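You operate a simulated robot arm through the tools that you are given. There is no shell and no other tool.

You are at the controls of a simulated two-armed robot. One attempt, no reset.

JOB
Put the silver bowl on the lower shelf of the jobs rack. Put one of the blue stoppers from the steel deck of the green tester on top of the coils carton there. Take the white band ring and leave it on the yellow card on the top of the vice bench. Put the 22 mm chrome spanner from the black tool mat on the top of the vacuum packer. Press the small white button two times. Put the tall box on the top of the vice bench away on the upper shelf of the jobs rack. Stack the taped white carton marked "plugs" from the top of the vice bench on top of the taped white carton labelled "leads". Do these in any order. Set down upright: blue stopper, tall box.

It is judged by the outcome, as a careful person would: the job done as asked, and still so three seconds after it is handed in. It fails if anything else is knocked over, pushed out of place, dropped, spilled or broken. A push-on lid holds only when it is set on centred and level and pressed home; a screw cap is set on level and turned clockwise until tight.

ROBOT AND FRAMES
Two 7-joint arms with four-finger grippers on one trunk, on a base that moves. Base frame: it is fixed to the floor where the robot stands at the start and does not move with it; the origin is under the middle of the robot, x ahead of it, y to its left, z up. Lengths are in m, angles in degrees, forces in N, time in s.
The left shoulder is at the start at [0.04, 0.181, 1.13], the right one opposite. With the tool pointing down near the work surface each hand reaches from about 0.32 to 0.84 m from the robot's upright axis, wherever it stands, measured 20 degrees to its own side. Places, roughly: blue stopper (4x4x6 cm) [1.9, 0.5, 0.9]; chrome spanner [2.5, -0.25, 1]; coils carton [1.75, 0.5, 1]; lower shelf of the jobs rack [-0.6, 2.8, 0.7]; silver bowl (7x7x5 cm) [-2.3, -0.1, 0.9]; small white button [2.7, -0.5, 1.1]; tall box [5.25, -2.25, 1]; taped white carton [5.25, -2.25, 1]; top of the vacuum packer [1.2, 1.2, 0.9]; upper shelf of the jobs rack [-0.6, 2.8, 1.2]; white band ring [1.75, 0.25, 1]; yellow card [5.5, -2.25, 1]. Payload 3.67 kg a hand.
The tool frame of a hand sits at the grasp point between the pads (the TCP): z along the fingers, y along the line on which they close. The tips reach 0.028 m beyond it. The gripper opens to 0.112 m; its body begins 0.073 m behind the TCP.
Orientation is told as [roll, pitch, yaw] about the base's x, y, z axes, in that order, counted from this pose: with the fingers straight down and closing along the base's y, the tool's x points along the base's -x, its y along +y and its z along -z.

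CONTROLS
- The arms move only by the tool send_rows. It takes "left_increments", "right_increments" or both (then of equal length, played together; a hand with none holds still); each is one flat list of numbers, 6 for each row, row after row: the shift along the base's x, y, z in m, then the turn, a rotation vector about the base's x, y, z in degrees. In form: [dx, dy, dz, rx, ry, rz, dx, dy, dz, rx, ry, rz, ...]. A call has 1 to 20 rows; each row is the pose to reach, as a shift and turn from the pose commanded when the call began. "left_claw" and "right_claw" are, for a hand that has rows, the finger opening in m, from 0 to 0.112, set as the call begins (left out, the last holds). Rows are played at 5 a second. More than 0.05 m and 8.6 degrees between two rows, or a gripper value outside its range, and nothing of the call is played. Where a pose cannot be reached the arm comes as near as it can. A force on the tool above 40 N (or 10 N above the force at the start of the call, whichever is more), or a blocked arm, ends the call early, and 0.2 s more pass. The fingers move at their own pace (about 0.0724 m/s each) and stop on an object; they squeeze with about 33 N. The grip force told is the motor's: it shows also when the fingers shut on nothing. Time passes only in rows, and 0.2 s behind the last, so rows that repeat a pose let the fingers close. The reply holds the time, the measured pose of the TCP, the force on the tool along the base axes, the opening and the grip force, in the units named above and with some noise, with the torque about the TCP (base axes, N m) and any sound that the robot's microphone picked up.
- Cameras (640 x 400 px; columns grow to the right, rows downward): "scene" is now at [0.1089, 0.0009, 1.3579]; the picture's right is [0.00, -1.00, 0.00], its down [-0.57, -0.00, -0.82] and it looks along [0.82, 0.00, -0.57] (base axes); focal length 262 px, centre (320, 200). "left" rides on the left gripper at [0.06, 0.018, -0.104] in its tool frame; the picture's right is [-0.29, 0.96, 0.00], its down [-0.80, -0.24, -0.55] and it looks along [-0.53, -0.16, 0.83] (tool axes); focal length 234 px, centre (320, 200). "right" rides on the right gripper at [0.06, -0.018, -0.104] in its tool frame; the picture's right is [0.29, 0.96, 0.00], its down [-0.80, 0.24, -0.55] and it looks along [-0.53, 0.16, 0.83] (tool axes); focal length 234 px, centre (320, 200). There is no depth. A picture from a camera that has moved, and an enlarged one, comes with that camera's place and axes in the base frame and with its lens.
- get_image(camera): a new picture of that camera. No time passes.
- raise_lower(by): moves the trunk up (or, below 0, down) by that many m; the arms and the scene camera ride with it, the base frame stays. It gives what a move gives, with no picture.
- base_move(legs): drives the robot by 1 to 6 legs, each [ahead, left, turn to the left] in m, m and degrees, along the robot's own axes; the way and the turn of a leg run together, so that a leg with both is an arc; at most 1.5 m and 180 degrees a leg. The arms and the cameras ride along, it lands a little off, and it stops where it bumps. It gives what a move gives.
- head_to(pan, tilt): turns the head with the scene camera to pan (to the left, within 86 degrees either way) and tilt (down, from -29 to 69), counted from straight ahead of the robot. It gives what a move gives.
- inspect(camera, box): a new picture of the part [left, top, right, bottom] of that camera's present view, enlarged. No time passes.
- finish_job(): hands the job in; it is judged then, once.

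Nothing tells you exact positions but the pictures and the camera data. Unless the task says otherwise, let go and move clear before handing in.

The tools are called after "Emit:" as a command line: name --argument value ..., lists and objects as JSON in quotes. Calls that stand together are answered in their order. send_rows: Moves the arms, as the interface text tells. Its arguments: {"type":"object","properties":{"left_increments":{"type":"array"},"left_claw":{"type":"number"},"right_increments":{"type":"array"},"right_claw":{"type":"number"}},"required":[]} The other tools are called the same way: raise_lower (by) moves the trunk up or down; base_move (legs) drives the base; head_to (pan, tilt) turns the head that bears the scene camera; get_image (camera) takes a picture; inspect (camera, box) takes an enlarged picture of a part of a camera's view; finish_job () hands the job in.

At the start:

```text
clock: 0.0
left_tool_pos: [0.5378, 0.2302, 1.1289]
left_ee_rot: [0.1, 0.0, 0.1]
left_contact_force: [0.8, 0.7, -0.5]
left_moment: [-0.02, 0.01, 0.0]
left_opening: 0.112
left_grasp_force: 0.0
right_tool_pos: [0.5006, -0.2147, 1.116]
right_ee_rot: [0.0, -0.1, 0.0]
right_contact_force: [-0.4, 0.1, -0.3]
right_moment: [0.01, -0.02, -0.02]
right_opening: 0.112
right_grasp_force: 0.1
trunk travel left (down, up): [-0.25, 0.264]
robot x, y, heading: [0.0054, 0.0043, 0.2]
head pan, tilt (commanded): [0.2, 34.6]
```

scene: 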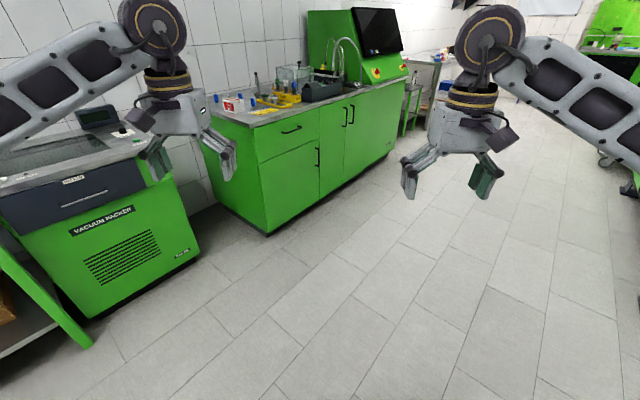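
right: 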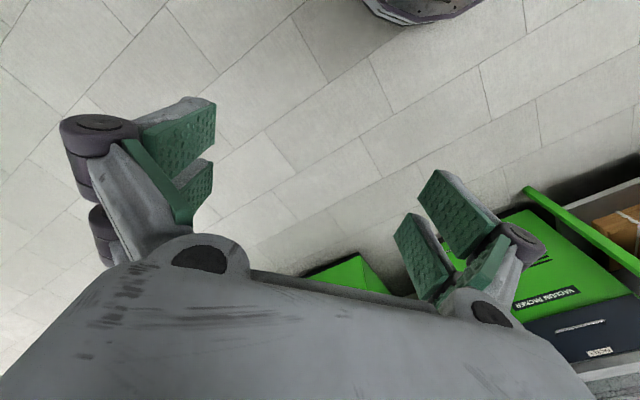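
left: 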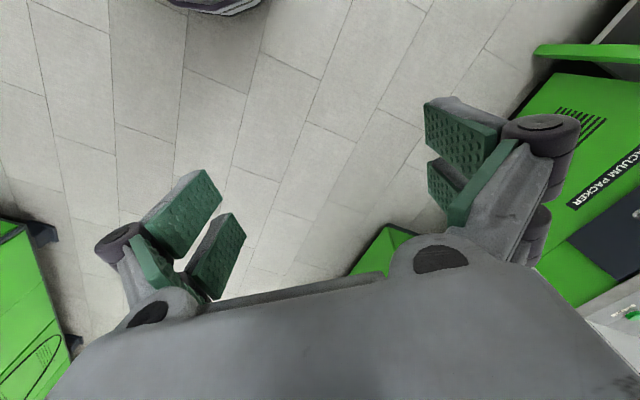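

I see a green tester ahead-left, a vacuum packer to the left, and a vice bench probably far ahead-right. First I look around with the head before moving.

Emit:
inspect --camera "scene" --box '[180, 0, 480, 188]'

Emit:
head_to --pan 60 --tilt 20

Emit:
get_image --camera "scene"

Emit:
head_to --pan -60 --tilt 20

Emit:
get_image --camera "scene"

```text
2.13 times, centred on (330, 94) of scene
camera zoom: at [0.1089, 0.0009, 1.3579], right [0.0, -1.0, 0.0], down [-0.57, 0.0, -0.82], along [0.82, 0.0, -0.57], focal length 558 px, centre (299, 426)
```

zoom: 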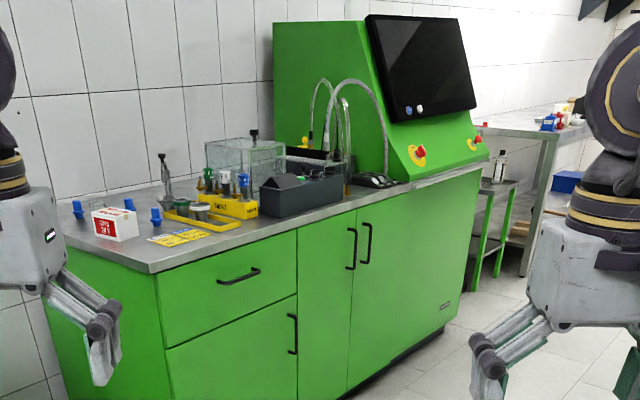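

```text
clock: 1.3
left_tool_pos: [0.5383, 0.2296, 1.1295]
left_ee_rot: [0.0, 0.0, 0.1]
left_contact_force: [-1.0, 0.0, 0.1]
left_moment: [-0.01, 0.03, 0.01]
left_opening: 0.1121
left_grasp_force: 0.1
right_tool_pos: [0.502, -0.2142, 1.1163]
right_ee_rot: [0.0, 0.0, 0.0]
right_contact_force: [-0.3, 0.2, -0.2]
right_moment: [0.0, 0.02, -0.03]
right_opening: 0.1119
right_grasp_force: 0.1
trunk travel left (down, up): [-0.25, 0.264]
robot x, y, heading: [-0.0018, -0.0028, 0.1]
head pan, tilt (commanded): [60.0, 20.0]
```

```text
taken
camera scene: at [0.0673, 0.0812, 1.3811], right [0.87, -0.5, 0.0], down [-0.17, -0.3, -0.94], along [0.47, 0.81, -0.34], focal length 262 px, centre (320, 200)
```

scene: 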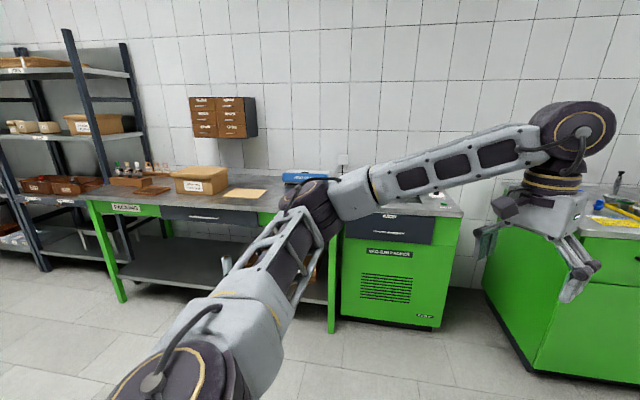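

```text
clock: 3.3
left_tool_pos: [0.5373, 0.23, 1.1297]
left_ee_rot: [-0.1, 0.0, 0.1]
left_contact_force: [-0.5, -0.3, 0.0]
left_moment: [-0.02, -0.03, -0.01]
left_opening: 0.1121
left_grasp_force: 0.2
right_tool_pos: [0.5006, -0.214, 1.1158]
right_ee_rot: [0.0, 0.0, 0.0]
right_contact_force: [-0.3, 0.0, -0.7]
right_moment: [0.01, 0.02, -0.01]
right_opening: 0.112
right_grasp_force: 0.1
trunk travel left (down, up): [-0.25, 0.264]
robot x, y, heading: [0.0028, -0.0008, 0.3]
head pan, tilt (commanded): [-60.0, 20.0]
```

```text
taken
camera scene: at [0.0672, -0.08, 1.3811], right [-0.87, -0.5, 0.0], down [-0.17, 0.3, -0.94], along [0.47, -0.81, -0.34], focal length 262 px, centre (320, 200)
```

scene: 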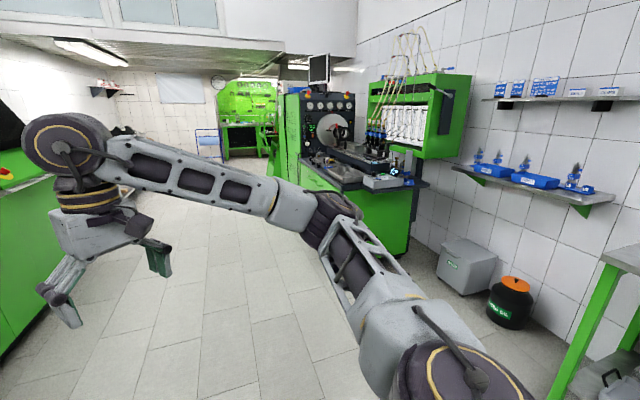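

Room runs diagonally; tester front heads about 49° left of my heading. I'll turn to face it and look further around.

Emit:
base_move --legs '[[0, 0, 90]]'

Emit:
head_to --pan 80 --tilt 20

Emit:
get_image --camera "scene"

Emit:
head_to --pan 20 --tilt 15

Emit:
get_image --camera "scene"

```text
clock: 8.0
left_tool_pos: [-0.2434, 0.5331, 1.1295]
left_ee_rot: [-0.1, -0.1, 91.3]
left_contact_force: [-0.4, -0.4, 1.6]
left_moment: [-0.01, 0.03, 0.03]
left_opening: 0.1119
left_grasp_force: 0.0
right_tool_pos: [0.2031, 0.5059, 1.1167]
right_ee_rot: [0.0, 0.0, 91.3]
right_contact_force: [0.0, -0.5, 0.4]
right_moment: [-0.02, 0.01, -0.01]
right_opening: 0.1118
right_grasp_force: 0.1
trunk travel left (down, up): [-0.25, 0.264]
robot x, y, heading: [0.0022, -0.0007, 91.4]
head pan, tilt (commanded): [-60.0, 20.0]
```

```text
clock: 10.2
left_tool_pos: [-0.2432, 0.5322, 1.1299]
left_ee_rot: [0.1, 0.0, 91.4]
left_contact_force: [-0.7, 0.2, 0.6]
left_moment: [-0.01, 0.0, 0.0]
left_opening: 0.1121
left_grasp_force: 0.0
right_tool_pos: [0.2038, 0.5065, 1.1161]
right_ee_rot: [0.2, 0.0, 91.3]
right_contact_force: [0.4, 0.0, -0.8]
right_moment: [0.03, 0.02, -0.01]
right_opening: 0.1119
right_grasp_force: 0.1
trunk travel left (down, up): [-0.25, 0.264]
robot x, y, heading: [0.0007, 0.0002, 91.2]
head pan, tilt (commanded): [80.0, 20.0]
```

```text
taken
camera scene: at [-0.0923, 0.0351, 1.3812], right [0.15, 0.99, 0.0], down [0.34, -0.05, -0.94], along [-0.93, 0.14, -0.34], focal length 262 px, centre (320, 200)
```

scene: 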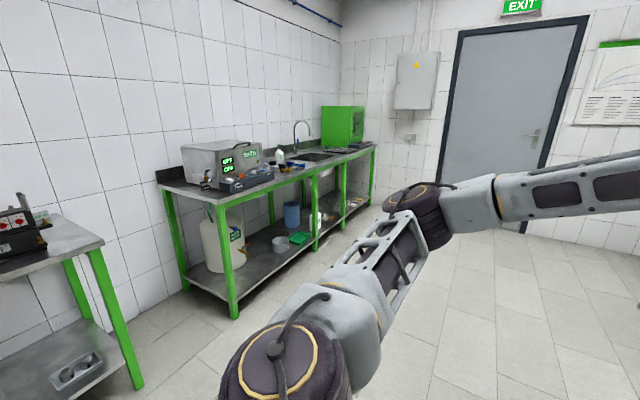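

```text
clock: 11.5
left_tool_pos: [-0.2427, 0.5322, 1.1295]
left_ee_rot: [0.0, 0.0, 91.3]
left_contact_force: [0.4, 0.0, 0.0]
left_moment: [-0.01, 0.0, 0.01]
left_opening: 0.1119
left_grasp_force: 0.1
right_tool_pos: [0.2038, 0.5058, 1.1176]
right_ee_rot: [0.0, 0.0, 91.3]
right_contact_force: [-0.5, -0.2, 0.4]
right_moment: [-0.03, 0.0, 0.04]
right_opening: 0.1122
right_grasp_force: 0.1
trunk travel left (down, up): [-0.25, 0.264]
robot x, y, heading: [-0.0002, -0.0002, 91.4]
head pan, tilt (commanded): [20.0, 15.0]
```

```text
taken
camera scene: at [-0.0343, 0.108, 1.3893], right [0.93, 0.36, 0.0], down [0.09, -0.24, -0.97], along [-0.35, 0.9, -0.26], focal length 262 px, centre (320, 200)
```

scene: 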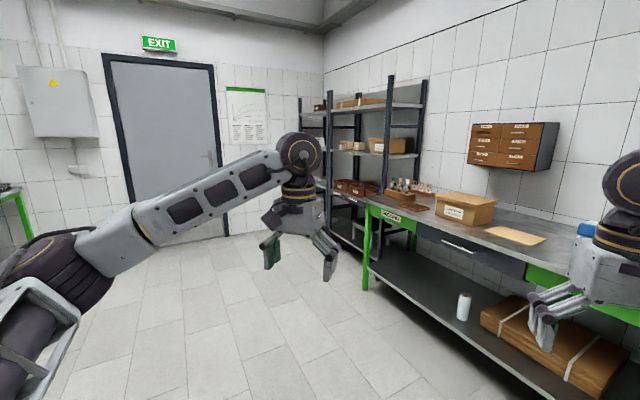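

The bowl should be on the sink bench to the left rear; the jobs rack is in the corner. Let me zoom into these.

Emit:
inspect --camera "scene" --box '[300, 70, 440, 250]'

Emit:
head_to --pan 80 --tilt 20

Emit:
inspect --camera "scene" --box '[150, 100, 400, 260]'

```text
2.22 times, centred on (370, 160) of scene
camera zoom: at [-0.0343, 0.108, 1.3893], right [0.93, 0.36, 0.0], down [0.09, -0.24, -0.97], along [-0.35, 0.9, -0.26], focal length 583 px, centre (209, 289)
```

zoom: 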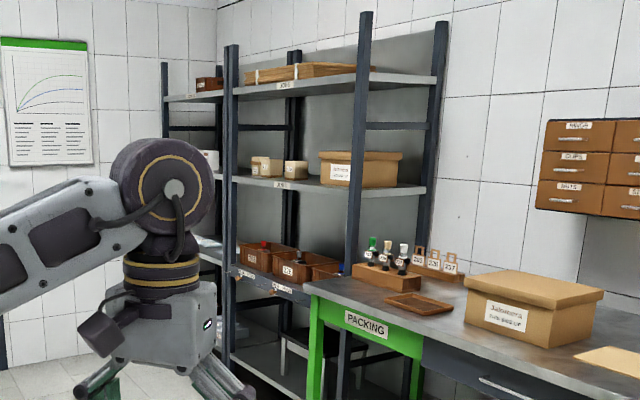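

```text
clock: 12.8
left_tool_pos: [-0.2427, 0.532, 1.1296]
left_ee_rot: [0.0, 0.0, 91.4]
left_contact_force: [-0.4, -1.0, -0.1]
left_moment: [0.01, 0.04, -0.01]
left_opening: 0.1119
left_grasp_force: 0.1
right_tool_pos: [0.2031, 0.5065, 1.1158]
right_ee_rot: [0.1, 0.1, 91.3]
right_contact_force: [0.7, 1.3, 0.5]
right_moment: [0.01, -0.01, 0.0]
right_opening: 0.1119
right_grasp_force: 0.0
trunk travel left (down, up): [-0.25, 0.264]
robot x, y, heading: [-0.0017, -0.002, 91.1]
head pan, tilt (commanded): [80.0, 20.0]
```

```text
2.50 times, centred on (275, 180) of scene
camera zoom: at [-0.0923, 0.0352, 1.3812], right [0.15, 0.99, 0.0], down [0.34, -0.05, -0.94], along [-0.93, 0.14, -0.34], focal length 656 px, centre (432, 250)
```

zoom: 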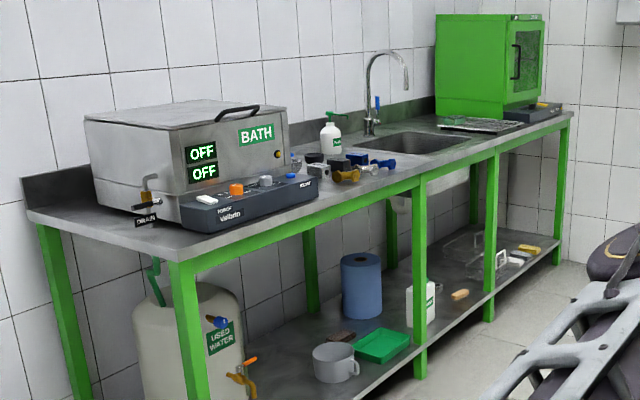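

Now I'll turn toward the tester and move in front of its left part, stopping short to look.

Emit:
base_move --legs '[[0, 0, -42], [0.45, 0, 0], [0, -1.1, 0]]'

Emit:
head_to --pan 0 --tilt 30

Emit:
get_image --camera "scene"

```text
clock: 23.1
left_tool_pos: [1.2964, 0.1816, 1.129]
left_ee_rot: [0.1, 0.0, 49.2]
left_contact_force: [-0.8, -0.7, 0.2]
left_moment: [-0.02, -0.03, -0.04]
left_opening: 0.1122
left_grasp_force: 0.1
right_tool_pos: [1.6097, -0.1362, 1.1164]
right_ee_rot: [-0.1, 0.0, 49.1]
right_contact_force: [0.3, 0.9, 0.4]
right_moment: [0.03, -0.01, 0.03]
right_opening: 0.1118
right_grasp_force: 0.1
trunk travel left (down, up): [-0.25, 0.264]
robot x, y, heading: [1.1202, -0.3778, 49.2]
head pan, tilt (commanded): [80.0, 20.0]
```

```text
clock: 24.6
left_tool_pos: [1.2972, 0.1814, 1.129]
left_ee_rot: [-0.1, 0.0, 49.3]
left_contact_force: [0.0, 1.1, 0.0]
left_moment: [-0.01, 0.0, 0.06]
left_opening: 0.1118
left_grasp_force: 0.0
right_tool_pos: [1.6109, -0.1374, 1.1159]
right_ee_rot: [0.0, 0.0, 49.2]
right_contact_force: [0.1, 0.4, 0.3]
right_moment: [-0.01, 0.0, 0.01]
right_opening: 0.112
right_grasp_force: 0.0
trunk travel left (down, up): [-0.25, 0.264]
robot x, y, heading: [1.1196, -0.3781, 49.5]
head pan, tilt (commanded): [0.0, 30.0]
```

```text
taken
camera scene: at [1.1927, -0.2914, 1.3651], right [0.76, -0.65, 0.0], down [-0.33, -0.38, -0.87], along [0.57, 0.66, -0.5], focal length 262 px, centre (320, 200)
```

scene: 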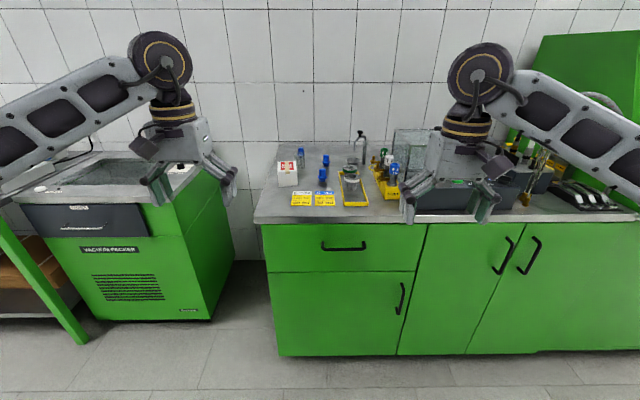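

The tester deck is in front of me, carton and stoppers at the left part. I zoom in for detail.

Emit:
inspect --camera "scene" --box '[250, 120, 410, 220]'

Emit:
inspect --camera "scene" --box '[480, 100, 640, 220]'

Emit:
inspect --camera "scene" --box '[0, 120, 220, 250]'

```text
4.00 times, centred on (330, 170) of scene
camera zoom: at [1.1927, -0.2914, 1.3651], right [0.76, -0.65, 0.0], down [-0.33, -0.38, -0.87], along [0.57, 0.66, -0.5], focal length 1049 px, centre (280, 320)
```

zoom: 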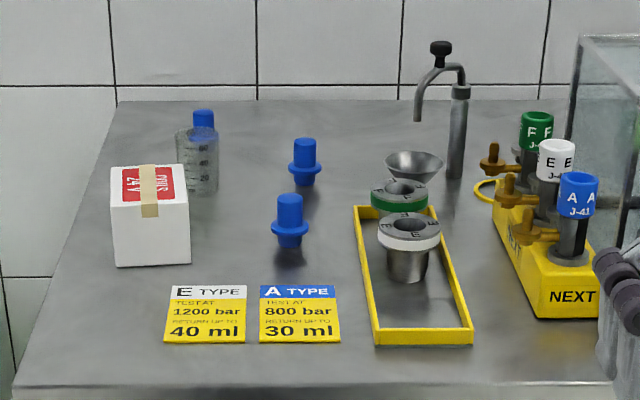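

```text
3.33 times, centred on (560, 160) of scene
camera zoom: at [1.1927, -0.2914, 1.3651], right [0.76, -0.65, 0.0], down [-0.33, -0.38, -0.87], along [0.57, 0.66, -0.5], focal length 874 px, centre (-480, 333)
```

zoom: 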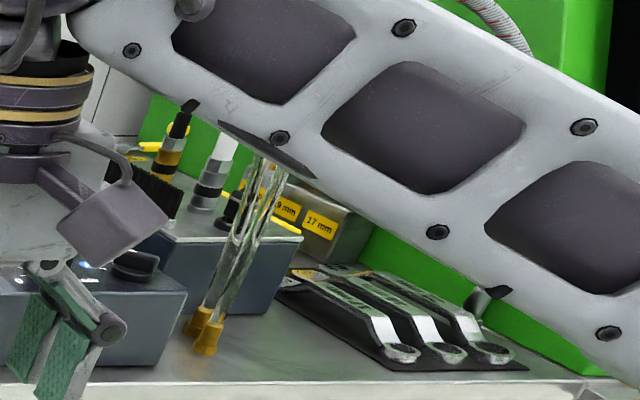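

```text
2.91 times, centred on (110, 185) of scene
camera zoom: at [1.1927, -0.2914, 1.3651], right [0.76, -0.65, 0.0], down [-0.33, -0.38, -0.87], along [0.57, 0.66, -0.5], focal length 763 px, centre (931, 244)
```

zoom: 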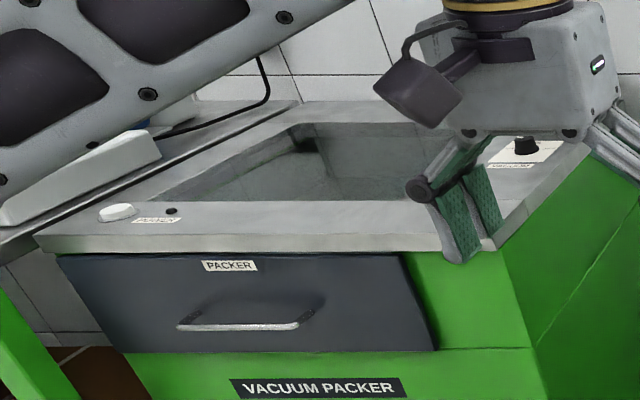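

The coils carton, three blue stoppers, and the white-band "E" ring (sitting on a steel cup in a yellow tray) are visible. I'll square up and check my own footprint before moving closer.

Emit:
base_move --legs '[[0, 0, 2.6]]'

Emit:
head_to --pan 0 --tilt 69

Emit:
get_image --camera "scene"

Emit:
get_image --camera "left"

```text
clock: 25.4
left_tool_pos: [1.2721, 0.1879, 1.1287]
left_ee_rot: [0.0, 0.0, 51.8]
left_contact_force: [0.2, 0.2, 0.1]
left_moment: [0.01, 0.01, -0.04]
left_opening: 0.1119
left_grasp_force: 0.0
right_tool_pos: [1.5987, -0.1156, 1.1155]
right_ee_rot: [0.0, 0.1, 51.8]
right_contact_force: [0.3, 0.2, -0.8]
right_moment: [-0.02, 0.02, 0.0]
right_opening: 0.112
right_grasp_force: 0.0
trunk travel left (down, up): [-0.25, 0.264]
robot x, y, heading: [1.1218, -0.3732, 51.9]
head pan, tilt (commanded): [0.0, 30.0]
```

```text
clock: 26.5
left_tool_pos: [1.2727, 0.189, 1.1301]
left_ee_rot: [0.0, 0.1, 51.8]
left_contact_force: [0.8, 0.1, -0.3]
left_moment: [-0.04, 0.02, 0.02]
left_opening: 0.1121
left_grasp_force: 0.0
right_tool_pos: [1.5983, -0.116, 1.1166]
right_ee_rot: [0.1, 0.0, 51.6]
right_contact_force: [-0.3, -0.4, 0.1]
right_moment: [0.01, -0.03, 0.01]
right_opening: 0.1122
right_grasp_force: 0.0
trunk travel left (down, up): [-0.25, 0.264]
robot x, y, heading: [1.1211, -0.3765, 51.5]
head pan, tilt (commanded): [0.0, 68.8]
```

```text
taken
camera scene: at [1.1677, -0.3154, 1.3137], right [0.79, -0.62, 0.0], down [-0.58, -0.73, -0.36], along [0.22, 0.28, -0.93], focal length 262 px, centre (320, 200)
```

scene: 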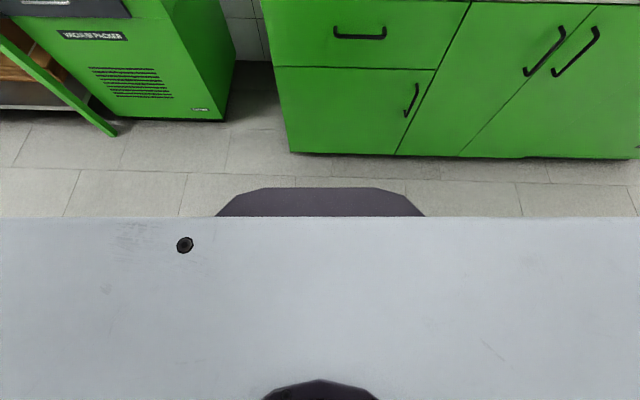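

```text
taken
camera left: at [1.2211, 0.1524, 1.2324], right [-0.57, 0.82, 0.0], down [0.68, 0.48, 0.55], along [0.45, 0.32, -0.83], focal length 234 px, centre (320, 200)
```

left: 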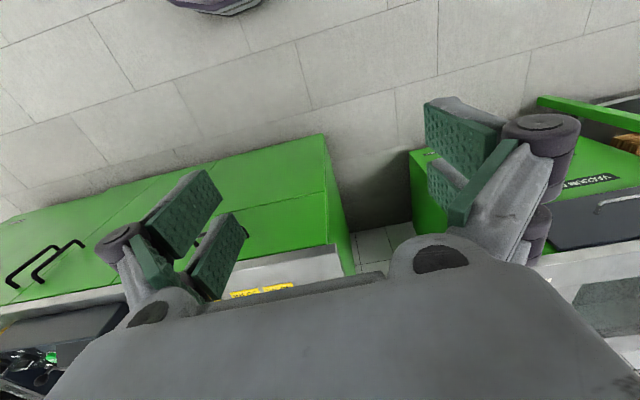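

Base looks like an octagon about 0.37 m in radius, so I'll stop about 0.46 m from the deck edge. I raise both hands for clearance and move in.

Emit:
send_rows --right_increments '[0, 0, 0.05, 0, 0, 0, 0, 0, 0.1, 0, 0, 0, -0.02, -0.03, 0.13, 0, 0, 0]' --left_increments '[0, 0, 0.04, 0, 0, 0, 0, 0, 0.08, 0, 0, 0, 0, 0, 0.1, 0, 0, 0]'

Emit:
base_move --legs '[[0, -0.12, 0], [0.28, 0, 0]]'

Emit:
head_to --pan 15 --tilt 45

Emit:
get_image --camera "scene"

Emit:
get_image --camera "left"

```text
clock: 27.3
left_tool_pos: [1.2725, 0.1862, 1.2316]
left_ee_rot: [0.1, -0.2, 51.8]
left_contact_force: [-0.6, -0.9, -0.2]
left_moment: [0.06, -0.03, -0.01]
left_opening: 0.1121
left_grasp_force: 0.1
right_tool_pos: [1.5784, -0.1512, 1.2457]
right_ee_rot: [0.0, 0.0, 51.7]
right_contact_force: [-0.1, -0.8, 0.4]
right_moment: [0.05, -0.05, 0.0]
right_opening: 0.1117
right_grasp_force: 0.0
trunk travel left (down, up): [-0.25, 0.264]
robot x, y, heading: [1.121, -0.3769, 51.8]
head pan, tilt (commanded): [0.0, 68.8]
```

```text
clock: 30.1
left_tool_pos: [1.54, 0.3295, 1.2291]
left_ee_rot: [0.0, 0.0, 51.5]
left_contact_force: [-1.0, 0.5, 0.3]
left_moment: [-0.03, 0.0, -0.01]
left_opening: 0.1121
left_grasp_force: 0.0
right_tool_pos: [1.8445, -0.008, 1.2456]
right_ee_rot: [-0.1, 0.0, 51.6]
right_contact_force: [0.8, -0.9, 0.3]
right_moment: [0.0, 0.01, 0.0]
right_opening: 0.1119
right_grasp_force: 0.0
trunk travel left (down, up): [-0.25, 0.264]
robot x, y, heading: [1.3821, -0.2335, 51.9]
head pan, tilt (commanded): [0.0, 68.8]
```

```text
clock: 31.0
left_tool_pos: [1.5404, 0.3295, 1.2297]
left_ee_rot: [-0.1, 0.0, 51.6]
left_contact_force: [-0.6, -0.1, 0.0]
left_moment: [0.02, -0.01, -0.02]
left_opening: 0.1121
left_grasp_force: 0.1
right_tool_pos: [1.8445, -0.0089, 1.2458]
right_ee_rot: [0.0, 0.0, 51.6]
right_contact_force: [0.3, 0.1, -0.7]
right_moment: [-0.01, 0.0, -0.04]
right_opening: 0.1119
right_grasp_force: 0.0
trunk travel left (down, up): [-0.25, 0.264]
robot x, y, heading: [1.3806, -0.2353, 51.7]
head pan, tilt (commanded): [15.0, 45.0]
```

```text
taken
camera scene: at [1.4293, -0.1445, 1.3424], right [0.92, -0.4, 0.0], down [-0.28, -0.65, -0.71], along [0.28, 0.65, -0.71], focal length 262 px, centre (320, 200)
```

scene: 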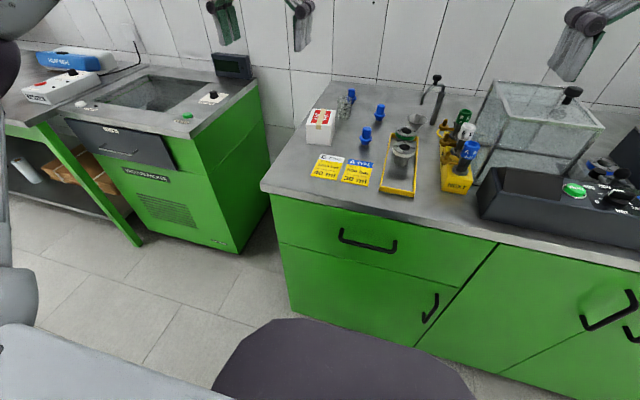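

```text
taken
camera left: at [1.4882, 0.2929, 1.3332], right [-0.57, 0.82, 0.0], down [0.68, 0.48, 0.55], along [0.45, 0.32, -0.83], focal length 234 px, centre (320, 200)
```

left: 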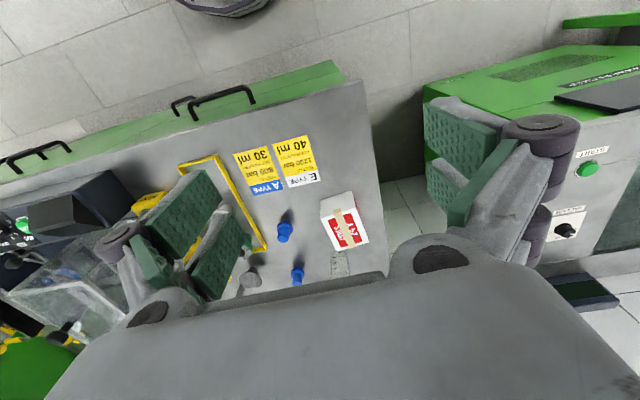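

I have a clear view of the carton and stoppers. Zooming in both cameras to triangulate.

Emit:
inspect --camera "left" --box '[220, 120, 380, 280]'

Emit:
inspect --camera "scene" --box '[290, 70, 450, 200]'

```text
2.50 times, centred on (300, 200) of left
camera zoom: at [1.4882, 0.2929, 1.3332], right [-0.57, 0.82, 0.0], down [0.68, 0.48, 0.55], along [0.45, 0.32, -0.83], focal length 585 px, centre (370, 200)
```

zoom: 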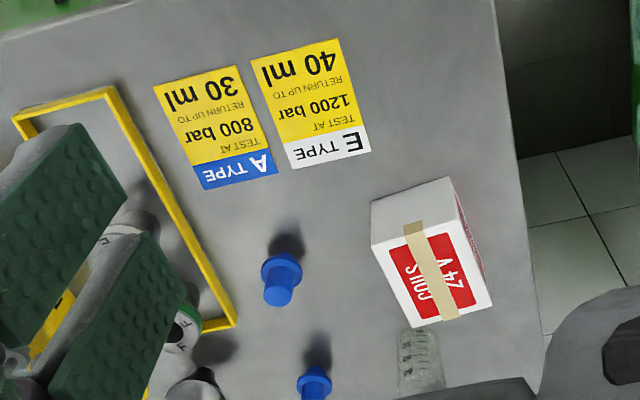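

```text
3.08 times, centred on (370, 135) of scene
camera zoom: at [1.4293, -0.1445, 1.3424], right [0.92, -0.4, 0.0], down [-0.28, -0.65, -0.71], along [0.28, 0.65, -0.71], focal length 807 px, centre (166, 400)
```

zoom: 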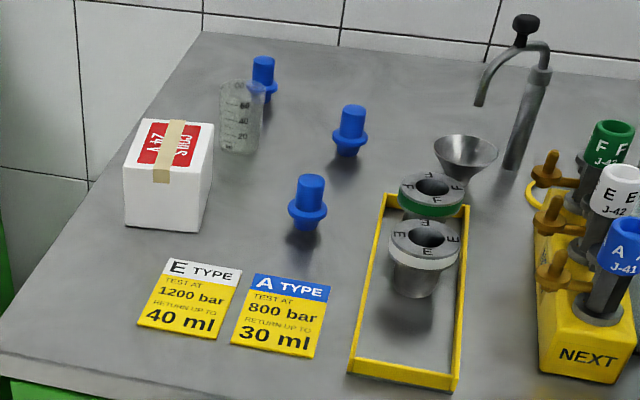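

The front stopper is at about (1.822, 0.424), top 0.955; deck at 0.90; carton top centre about (1.7225, 0.5225, 0.96). I move the left hand over the front stopper and check with its camera.

Emit:
send_rows --left_increments '[0.035, 0.012, -0.016, 0, 0, 0, 0.07, 0.024, -0.032, 0, 0, 0, 0.105, 0.0355, -0.049, 0, 0, 0, 0.1405, 0.047, -0.065, 0, 0, 0, 0.176, 0.059, -0.081, 0, 0, 0, 0.211, 0.071, -0.098, 0, 0, 0, 0.246, 0.083, -0.114, 0, 0, 0, 0.281, 0.0945, -0.13, 0, 0, 0, 0.281, 0.0945, -0.13, 0, 0, 0]' --left_claw 0.075

Emit:
get_image --camera "left"

Emit:
get_image --camera "scene"

```text
clock: 33.0
left_tool_pos: [1.7866, 0.4014, 1.0934]
left_ee_rot: [-0.1, 0.0, 51.6]
left_contact_force: [0.7, 0.5, 0.3]
left_moment: [0.0, -0.07, -0.02]
left_opening: 0.075
left_grasp_force: 0.0
left hand out of reach, approached as far as the arm can: row 7, 8, 9
right_tool_pos: [1.8451, -0.0096, 1.2459]
right_ee_rot: [0.0, 0.0, 51.6]
right_contact_force: [0.2, -0.2, 1.0]
right_moment: [-0.04, -0.05, -0.03]
right_opening: 0.1122
right_grasp_force: 0.0
trunk travel left (down, up): [-0.25, 0.264]
robot x, y, heading: [1.3853, -0.2364, 51.5]
head pan, tilt (commanded): [15.0, 45.0]
```

```text
taken
camera left: at [1.735, 0.3653, 1.1956], right [-0.57, 0.82, 0.0], down [0.68, 0.48, 0.55], along [0.46, 0.32, -0.83], focal length 234 px, centre (320, 200)
```

left: 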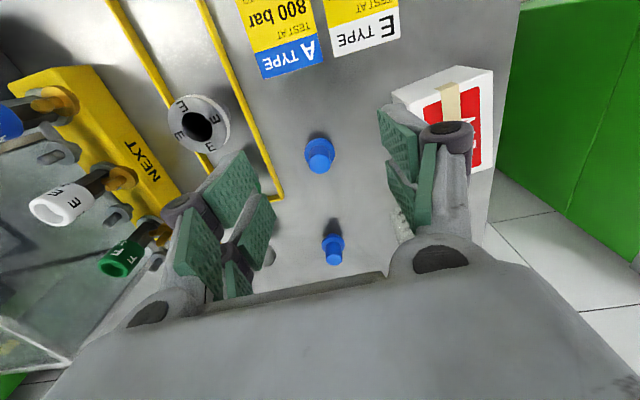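

```text
taken
camera scene: at [1.4291, -0.1443, 1.3425], right [0.92, -0.4, 0.0], down [-0.28, -0.65, -0.71], along [0.28, 0.65, -0.71], focal length 262 px, centre (320, 200)
```

scene: 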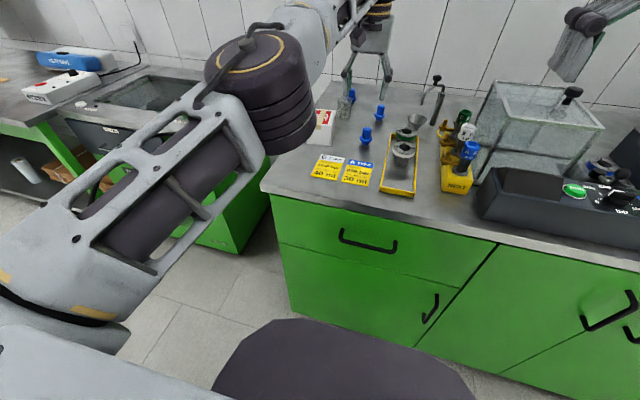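

The arm is at its reach limit (~0.755 m), so I'll move the base 7 cm closer (clearance stays about 6 cm).

Emit:
base_move --legs '[[0.07, 0, 0]]'

Emit:
inspect --camera "left" --box '[200, 60, 440, 280]'

```text
clock: 34.0
left_tool_pos: [1.8312, 0.457, 1.092]
left_ee_rot: [0.0, -0.1, 51.5]
left_contact_force: [0.8, 0.9, 0.9]
left_moment: [-0.01, 0.02, -0.01]
left_opening: 0.075
left_grasp_force: 0.1
right_tool_pos: [1.889, 0.0475, 1.2452]
right_ee_rot: [-0.1, 0.0, 51.5]
right_contact_force: [-0.7, -0.1, -0.5]
right_moment: [0.01, 0.06, 0.04]
right_opening: 0.1119
right_grasp_force: 0.0
trunk travel left (down, up): [-0.25, 0.264]
robot x, y, heading: [1.4269, -0.181, 51.5]
head pan, tilt (commanded): [15.0, 45.0]
```

```text
1.82 times, centred on (320, 170) of left
camera zoom: at [1.7801, 0.4205, 1.1949], right [-0.57, 0.82, 0.0], down [0.68, 0.48, 0.55], along [0.45, 0.32, -0.83], focal length 426 px, centre (320, 254)
```

zoom: 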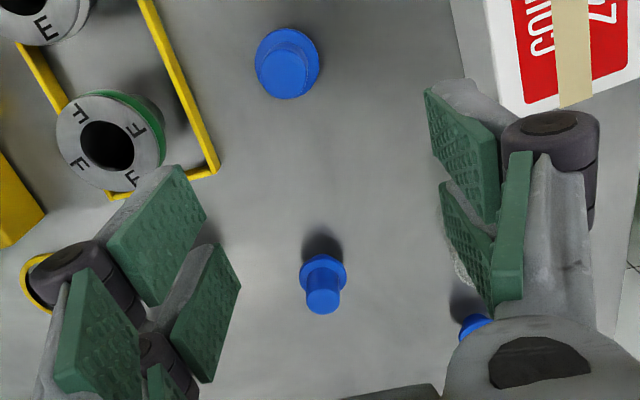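

From this near view the stopper is about (1.825, 0.433). I lower to just above it and re-check.

Emit:
send_rows --left_increments '[-0.003, -0.012, -0.03, 0, 0, 0, -0.0063, -0.0231, -0.07, 0, 0, 0, -0.0063, -0.0231, -0.07, 0, 0, 0]' --left_claw 0.075

Emit:
inspect --camera "left" --box '[200, 60, 440, 280]'

```text
clock: 34.8
left_tool_pos: [1.8451, 0.4555, 1.0386]
left_ee_rot: [0.0, 0.1, 51.6]
left_contact_force: [-0.2, -0.1, 0.1]
left_moment: [0.0, 0.0, -0.02]
left_opening: 0.0748
left_grasp_force: 0.1
left hand out of reach, approached as far as the arm can: row 1, 2, 3
right_tool_pos: [1.8879, 0.0448, 1.2451]
right_ee_rot: [0.0, 0.1, 51.4]
right_contact_force: [-1.3, -0.2, 0.7]
right_moment: [-0.01, -0.01, 0.01]
right_opening: 0.112
right_grasp_force: 0.1
trunk travel left (down, up): [-0.25, 0.264]
robot x, y, heading: [1.4312, -0.1809, 51.5]
head pan, tilt (commanded): [15.0, 45.0]
```

```text
1.82 times, centred on (320, 170) of left
camera zoom: at [1.7935, 0.419, 1.1409], right [-0.57, 0.82, 0.0], down [0.68, 0.48, 0.55], along [0.45, 0.31, -0.83], focal length 426 px, centre (320, 254)
```

zoom: 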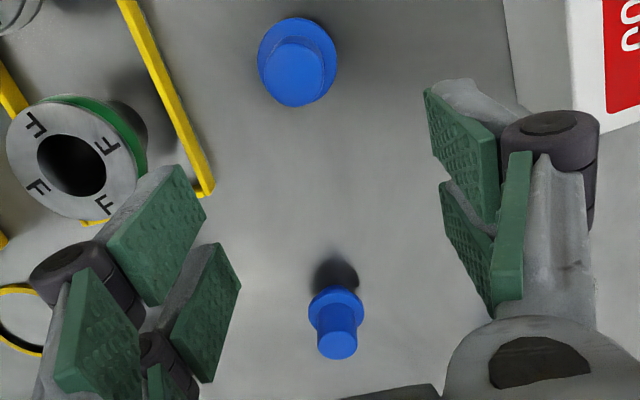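

The arm's command was past its reach; I correct back to over the stopper at (1.8257, 0.4315).

Emit:
send_rows --left_increments '[-0.016, -0.012, 0, 0, 0, 0, -0.033, -0.0245, 0, 0, 0, 0, -0.033, -0.0245, 0, 0, 0, 0]' --left_claw 0.075

Emit:
inspect --camera "left" --box '[200, 60, 440, 280]'

```text
clock: 35.6
left_tool_pos: [1.8453, 0.4554, 1.0381]
left_ee_rot: [0.0, 0.2, 51.4]
left_contact_force: [0.3, -0.5, -0.3]
left_moment: [-0.01, -0.01, -0.02]
left_opening: 0.0751
left_grasp_force: 0.1
left hand out of reach, approached as far as the arm can: row 1, 2, 3
right_tool_pos: [1.8895, 0.046, 1.2462]
right_ee_rot: [0.0, 0.0, 51.5]
right_contact_force: [0.3, -0.2, -0.2]
right_moment: [0.01, -0.03, -0.01]
right_opening: 0.112
right_grasp_force: 0.1
trunk travel left (down, up): [-0.25, 0.264]
robot x, y, heading: [1.4246, -0.1811, 51.5]
head pan, tilt (commanded): [15.0, 45.0]
```

```text
1.82 times, centred on (320, 170) of left
camera zoom: at [1.7939, 0.4192, 1.1408], right [-0.57, 0.82, 0.0], down [0.68, 0.48, 0.55], along [0.45, 0.31, -0.83], focal length 426 px, centre (320, 254)
```

zoom: 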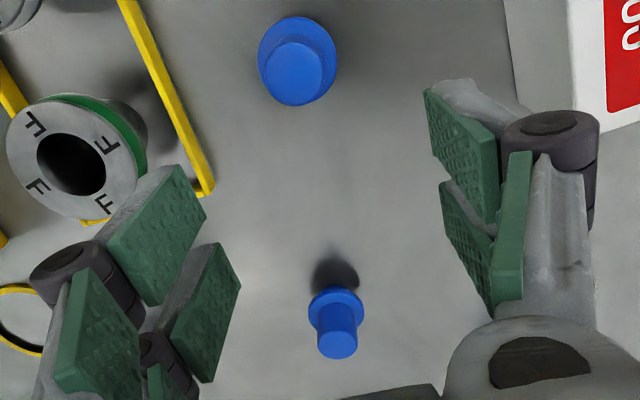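

The arm seems stuck at a stretched pose; I retract and lift to free it.

Emit:
send_rows --left_increments '[-0.02, -0.025, 0.02, 0, 0, 0, -0.04, -0.05, 0.04, 0, 0, 0, -0.06, -0.075, 0.06, 0, 0, 0, -0.08, -0.1, 0.08, 0, 0, 0, -0.08, -0.1, 0.08, 0, 0, 0]'

Emit:
get_image --camera "scene"

```text
clock: 37.0
left_tool_pos: [1.7624, 0.3808, 1.1178]
left_ee_rot: [-1.1, 1.6, 56.5]
left_contact_force: [0.9, -0.5, 0.7]
left_moment: [0.07, 0.04, -0.02]
left_opening: 0.0751
left_grasp_force: 0.0
left hand out of reach, approached as far as the arm can: row 1, 2
right_tool_pos: [1.8912, 0.0424, 1.2449]
right_ee_rot: [0.2, 0.0, 51.3]
right_contact_force: [0.0, -1.0, -0.9]
right_moment: [0.03, 0.03, 0.02]
right_opening: 0.1121
right_grasp_force: 0.2
trunk travel left (down, up): [-0.25, 0.264]
robot x, y, heading: [1.4294, -0.1775, 51.7]
head pan, tilt (commanded): [15.0, 45.0]
stopped in row 5 (left hand): the arm was blocked; the commanded pose is now the measured one
```

```text
taken
camera scene: at [1.4755, -0.0925, 1.3426], right [0.92, -0.4, 0.0], down [-0.28, -0.65, -0.71], along [0.28, 0.65, -0.71], focal length 262 px, centre (320, 200)
```

scene: 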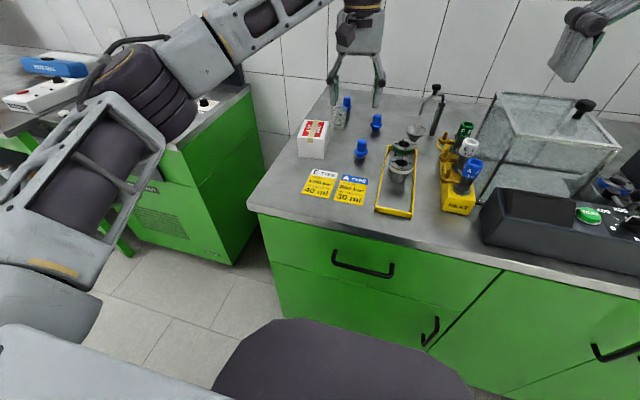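

The arm freed itself (nothing touched). I restore the orientation and approach the stopper again from this bent pose.

Emit:
send_rows --left_increments '[0, 0, 0, 1, 0, -2.5, 0, 0, 0, 1.9, 0, -5, 0.02, 0.016, -0.02, 1.9, 0, -5, 0.04, 0.033, -0.04, 1.9, 0, -5, 0.0633, 0.051, -0.06, 1.9, 0, -5, 0.0633, 0.051, -0.06, 1.9, 0, -5]'

Emit:
inspect --camera "left" --box '[200, 60, 440, 280]'

```text
clock: 38.4
left_tool_pos: [1.8247, 0.436, 1.0544]
left_ee_rot: [-0.1, 0.1, 51.4]
left_contact_force: [1.1, -0.4, 0.2]
left_moment: [-0.02, -0.02, -0.01]
left_opening: 0.075
left_grasp_force: 0.1
right_tool_pos: [1.8877, 0.0466, 1.2457]
right_ee_rot: [0.0, 0.0, 51.5]
right_contact_force: [-0.2, 0.2, 0.2]
right_moment: [0.04, 0.0, -0.01]
right_opening: 0.1117
right_grasp_force: 0.1
trunk travel left (down, up): [-0.25, 0.264]
robot x, y, heading: [1.4319, -0.179, 51.6]
head pan, tilt (commanded): [15.0, 45.0]
```

```text
1.82 times, centred on (320, 170) of left
camera zoom: at [1.7733, 0.3999, 1.1565], right [-0.57, 0.82, 0.0], down [0.68, 0.48, 0.55], along [0.46, 0.31, -0.83], focal length 426 px, centre (320, 254)
```

zoom: 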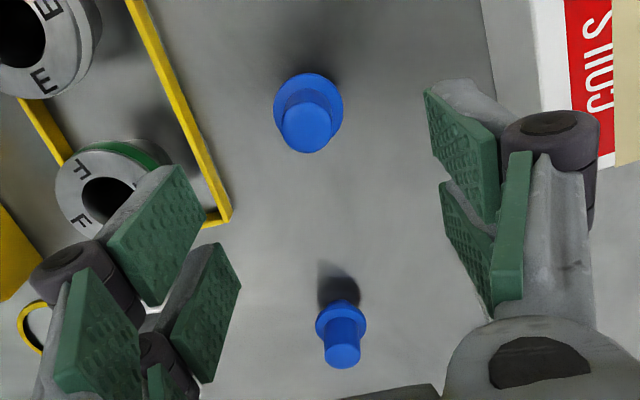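

Stopper is nearly centred under the hand. Descend to grasp height (TCP z≈0.962).

Emit:
send_rows --left_increments '[0, -0.007, -0.03, 0, 0, 0, 0, -0.007, -0.06, 0, 0, 0, 0, -0.007, -0.0785, 0, 0, 0, 0, -0.007, -0.0925, 0, 0, 0, 0, -0.007, -0.0925, 0, 0, 0]'

Emit:
get_image --camera "left"

Emit:
inspect --camera "scene" --box '[290, 70, 450, 200]'

```text
clock: 39.6
left_tool_pos: [1.8233, 0.4286, 0.9631]
left_ee_rot: [-0.1, 0.1, 51.6]
left_contact_force: [-0.3, -1.1, 0.2]
left_moment: [0.02, 0.0, -0.01]
left_opening: 0.0749
left_grasp_force: 0.1
right_tool_pos: [1.8879, 0.0457, 1.2454]
right_ee_rot: [0.0, 0.0, 51.5]
right_contact_force: [-0.1, 0.4, 0.9]
right_moment: [0.04, -0.02, 0.05]
right_opening: 0.1121
right_grasp_force: 0.1
trunk travel left (down, up): [-0.25, 0.264]
robot x, y, heading: [1.4291, -0.1772, 51.3]
head pan, tilt (commanded): [15.0, 45.0]
```

```text
taken
camera left: at [1.7728, 0.3928, 1.0668], right [-0.57, 0.82, 0.0], down [0.68, 0.48, 0.55], along [0.45, 0.31, -0.83], focal length 234 px, centre (320, 200)
```

left: 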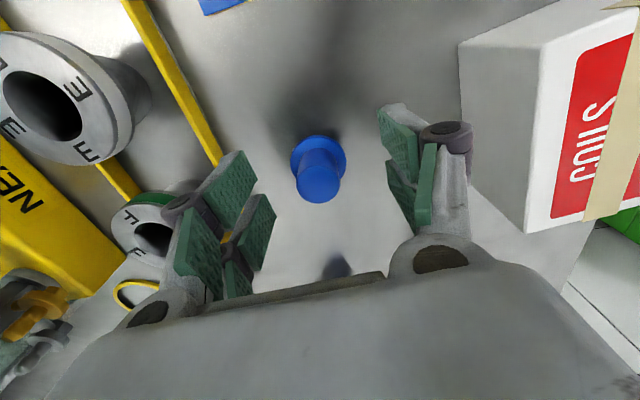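

```text
3.08 times, centred on (370, 135) of scene
camera zoom: at [1.4733, -0.0894, 1.3425], right [0.92, -0.4, 0.0], down [-0.28, -0.65, -0.71], along [0.28, 0.65, -0.71], focal length 807 px, centre (166, 400)
```

zoom: 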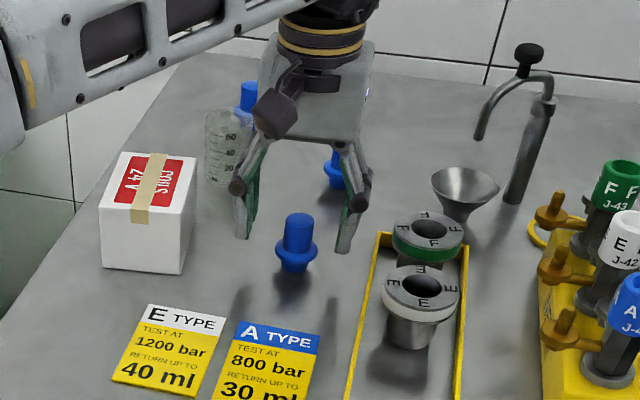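

Aligned: the knob sits right at the TCP. Close the grip.

Emit:
send_rows --left_increments '[0, 0, 0, 0, 0, 0, 0, 0, 0, 0, 0, 0, 0, 0, 0, 0, 0, 0, 0, 0, 0, 0, 0, 0]' --left_claw 0.0

Emit:
get_image --camera "left"

```text
clock: 40.6
left_tool_pos: [1.8245, 0.4288, 0.9641]
left_ee_rot: [-0.1, 0.1, 51.5]
left_contact_force: [-0.1, 0.2, 0.3]
left_moment: [0.01, 0.02, -0.01]
left_opening: 0.0242
left_grasp_force: 33.4
right_tool_pos: [1.8892, 0.0454, 1.2438]
right_ee_rot: [0.0, 0.0, 51.5]
right_contact_force: [0.3, 0.3, -0.3]
right_moment: [0.02, -0.03, -0.01]
right_opening: 0.112
right_grasp_force: 0.0
trunk travel left (down, up): [-0.25, 0.264]
robot x, y, heading: [1.4271, -0.1796, 51.7]
head pan, tilt (commanded): [15.0, 45.0]
```

```text
taken
camera left: at [1.7729, 0.3928, 1.0669], right [-0.57, 0.82, 0.0], down [0.68, 0.48, 0.55], along [0.46, 0.31, -0.83], focal length 234 px, centre (320, 200)
```

left: 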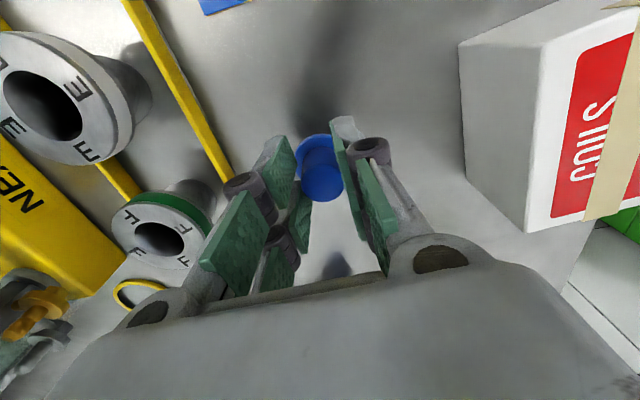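

Gripped at 24 mm. Lift up and check.

Emit:
send_rows --left_increments '[0, 0, 0.03, 0, 0, 0, 0, 0, 0.07, 0, 0, 0, 0, 0, 0.11, 0, 0, 0, 0, 0, 0.11, 0, 0, 0]'

Emit:
get_image --camera "left"

Emit:
inspect --camera "scene" --box '[270, 50, 430, 180]'

```text
clock: 41.6
left_tool_pos: [1.8243, 0.4278, 1.0727]
left_ee_rot: [-0.2, 0.1, 51.5]
left_contact_force: [0.0, -0.1, -1.0]
left_moment: [0.0, 0.04, 0.01]
left_opening: 0.0
left_grasp_force: 32.6
right_tool_pos: [1.8891, 0.0478, 1.2448]
right_ee_rot: [0.1, -0.1, 51.5]
right_contact_force: [-0.4, 0.1, 0.6]
right_moment: [-0.02, 0.02, -0.03]
right_opening: 0.1122
right_grasp_force: 0.0
trunk travel left (down, up): [-0.25, 0.264]
robot x, y, heading: [1.4263, -0.1781, 51.4]
head pan, tilt (commanded): [15.0, 45.0]
```

```text
taken
camera left: at [1.7729, 0.3911, 1.1756], right [-0.57, 0.82, 0.0], down [0.68, 0.48, 0.55], along [0.46, 0.31, -0.83], focal length 234 px, centre (320, 200)
```

left: 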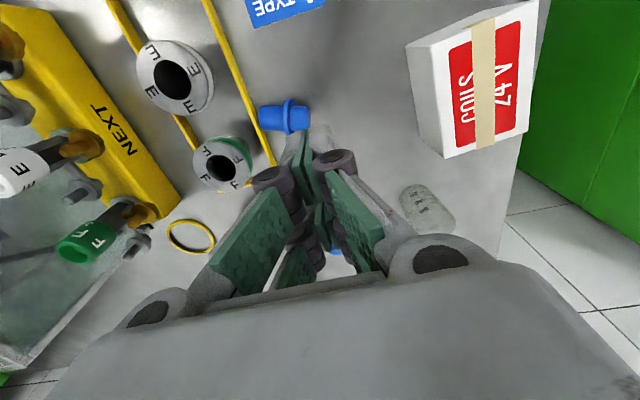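

```text
3.08 times, centred on (350, 115) of scene
camera zoom: at [1.4733, -0.0886, 1.3424], right [0.92, -0.4, 0.0], down [-0.28, -0.65, -0.71], along [0.28, 0.65, -0.71], focal length 807 px, centre (228, 462)
```

zoom: 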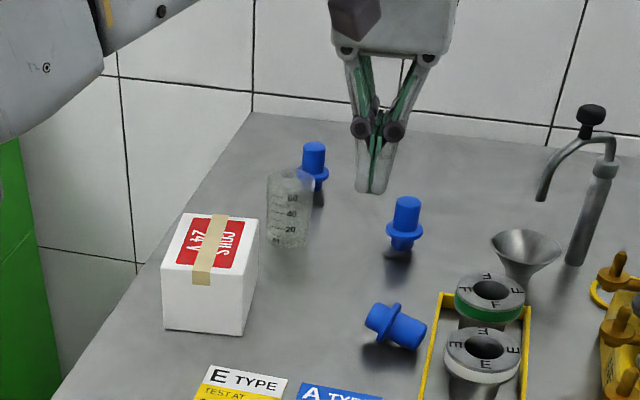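

The stopper slipped out and now lies on its side on the deck (nothing else touched). I need to understand the pad geometry before re-gripping, so I look closely.

Emit:
inspect --camera "left" --box '[190, 80, 430, 290]'

Emit:
inspect --camera "scene" --box '[330, 0, 430, 75]'

Emit:
inspect --camera "scene" --box '[350, 120, 450, 195]'

```text
1.90 times, centred on (310, 185) of left
camera zoom: at [1.7729, 0.3911, 1.1756], right [-0.57, 0.82, 0.0], down [0.68, 0.48, 0.55], along [0.46, 0.31, -0.83], focal length 446 px, centre (339, 229)
```

zoom: 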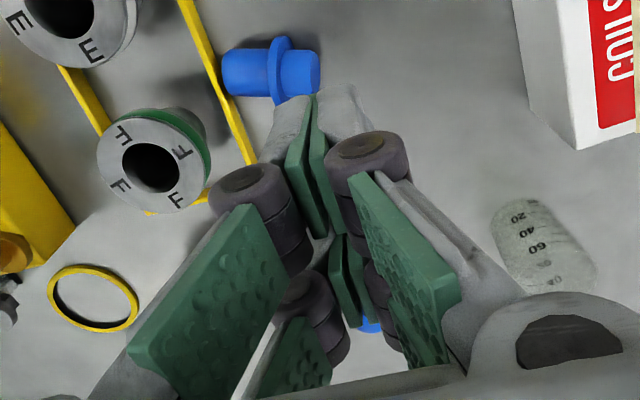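

```text
5.33 times, centred on (380, 38) of scene
camera zoom: at [1.4733, -0.0886, 1.3424], right [0.92, -0.4, 0.0], down [-0.28, -0.65, -0.71], along [0.28, 0.65, -0.71], focal length 1399 px, centre (0, 1067)
```

zoom: 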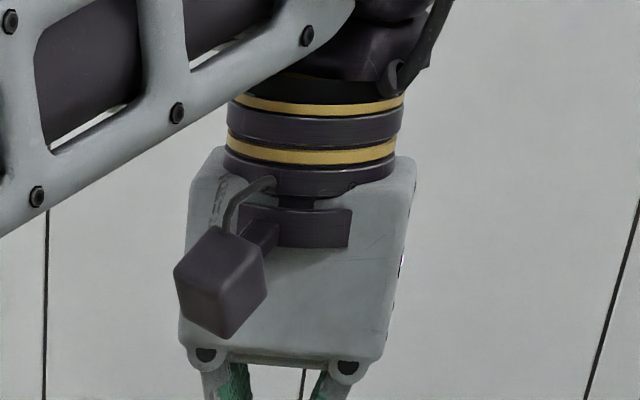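

```text
5.33 times, centred on (400, 158) of scene
camera zoom: at [1.4733, -0.0886, 1.3424], right [0.92, -0.4, 0.0], down [-0.28, -0.65, -0.71], along [0.28, 0.65, -0.71], focal length 1399 px, centre (-107, 427)
```

zoom: 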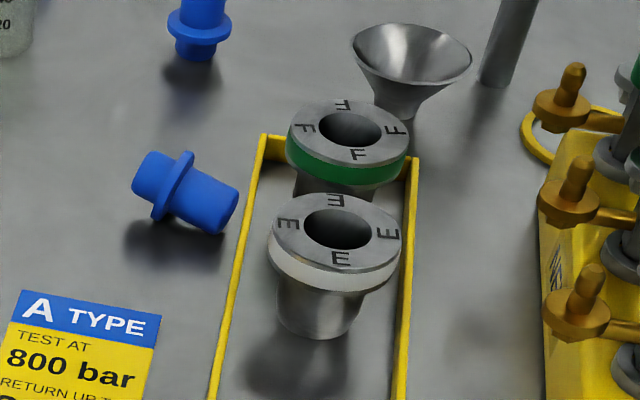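

Geometry understood: two distal pads per side, about 18 mm wide each with a ~9 mm gap at the TCP — the stopper's flange can sit in that gap for a secure grip. The stopper lies with its knob pointing to my right; I test whether the left hand can yaw about −105° to grip it so I can later tip it upright.

Emit:
send_rows --left_increments '[-0.02, -0.03, 0.04, 0, 0, 0, -0.04, -0.06, 0.07, 0, 0, 0, -0.04, -0.06, 0.08, 0, 0, -8, -0.04, -0.06, 0.08, 0, 0, -16, -0.04, -0.06, 0.08, 0, 0, -24, -0.04, -0.06, 0.08, 0, 0, -32, -0.04, -0.06, 0.08, 0, 0, -40, -0.04, -0.06, 0.08, 0, 0, -48, -0.04, -0.06, 0.08, 0, 0, -56, -0.04, -0.06, 0.08, 0, 0, -64, -0.04, -0.06, 0.08, 0, 0, -72, -0.04, -0.06, 0.08, 0, 0, -80, -0.04, -0.06, 0.08, 0, 0, -88, -0.04, -0.06, 0.08, 0, 0, -96, -0.04, -0.06, 0.08, 0, 0, -104]' --left_claw 0.06

Emit:
get_image --camera "scene"

Emit:
get_image --camera "left"

```text
refused: row 1 steps farther than a row can; nothing moved
```

```text
taken
camera scene: at [1.4733, -0.0886, 1.3424], right [0.92, -0.4, 0.0], down [-0.28, -0.65, -0.71], along [0.28, 0.65, -0.71], focal length 262 px, centre (320, 200)
```

scene: 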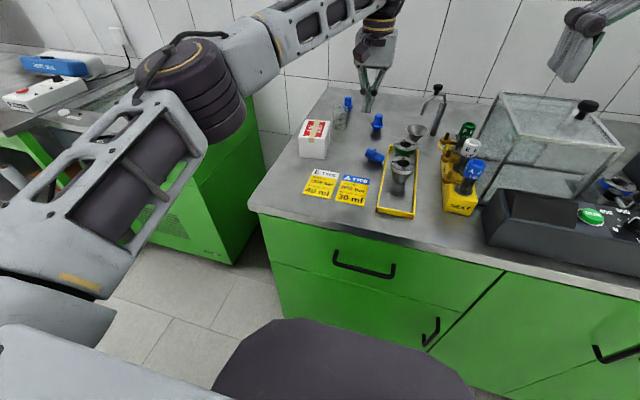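

```text
taken
camera left: at [1.7729, 0.3911, 1.1756], right [-0.57, 0.82, 0.0], down [0.68, 0.48, 0.55], along [0.46, 0.31, -0.83], focal length 234 px, centre (320, 200)
```

left: 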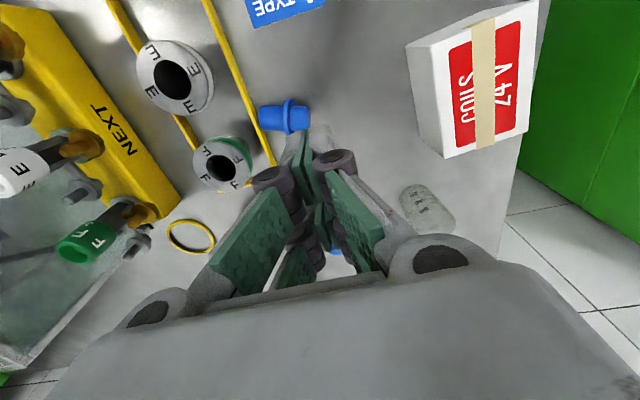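

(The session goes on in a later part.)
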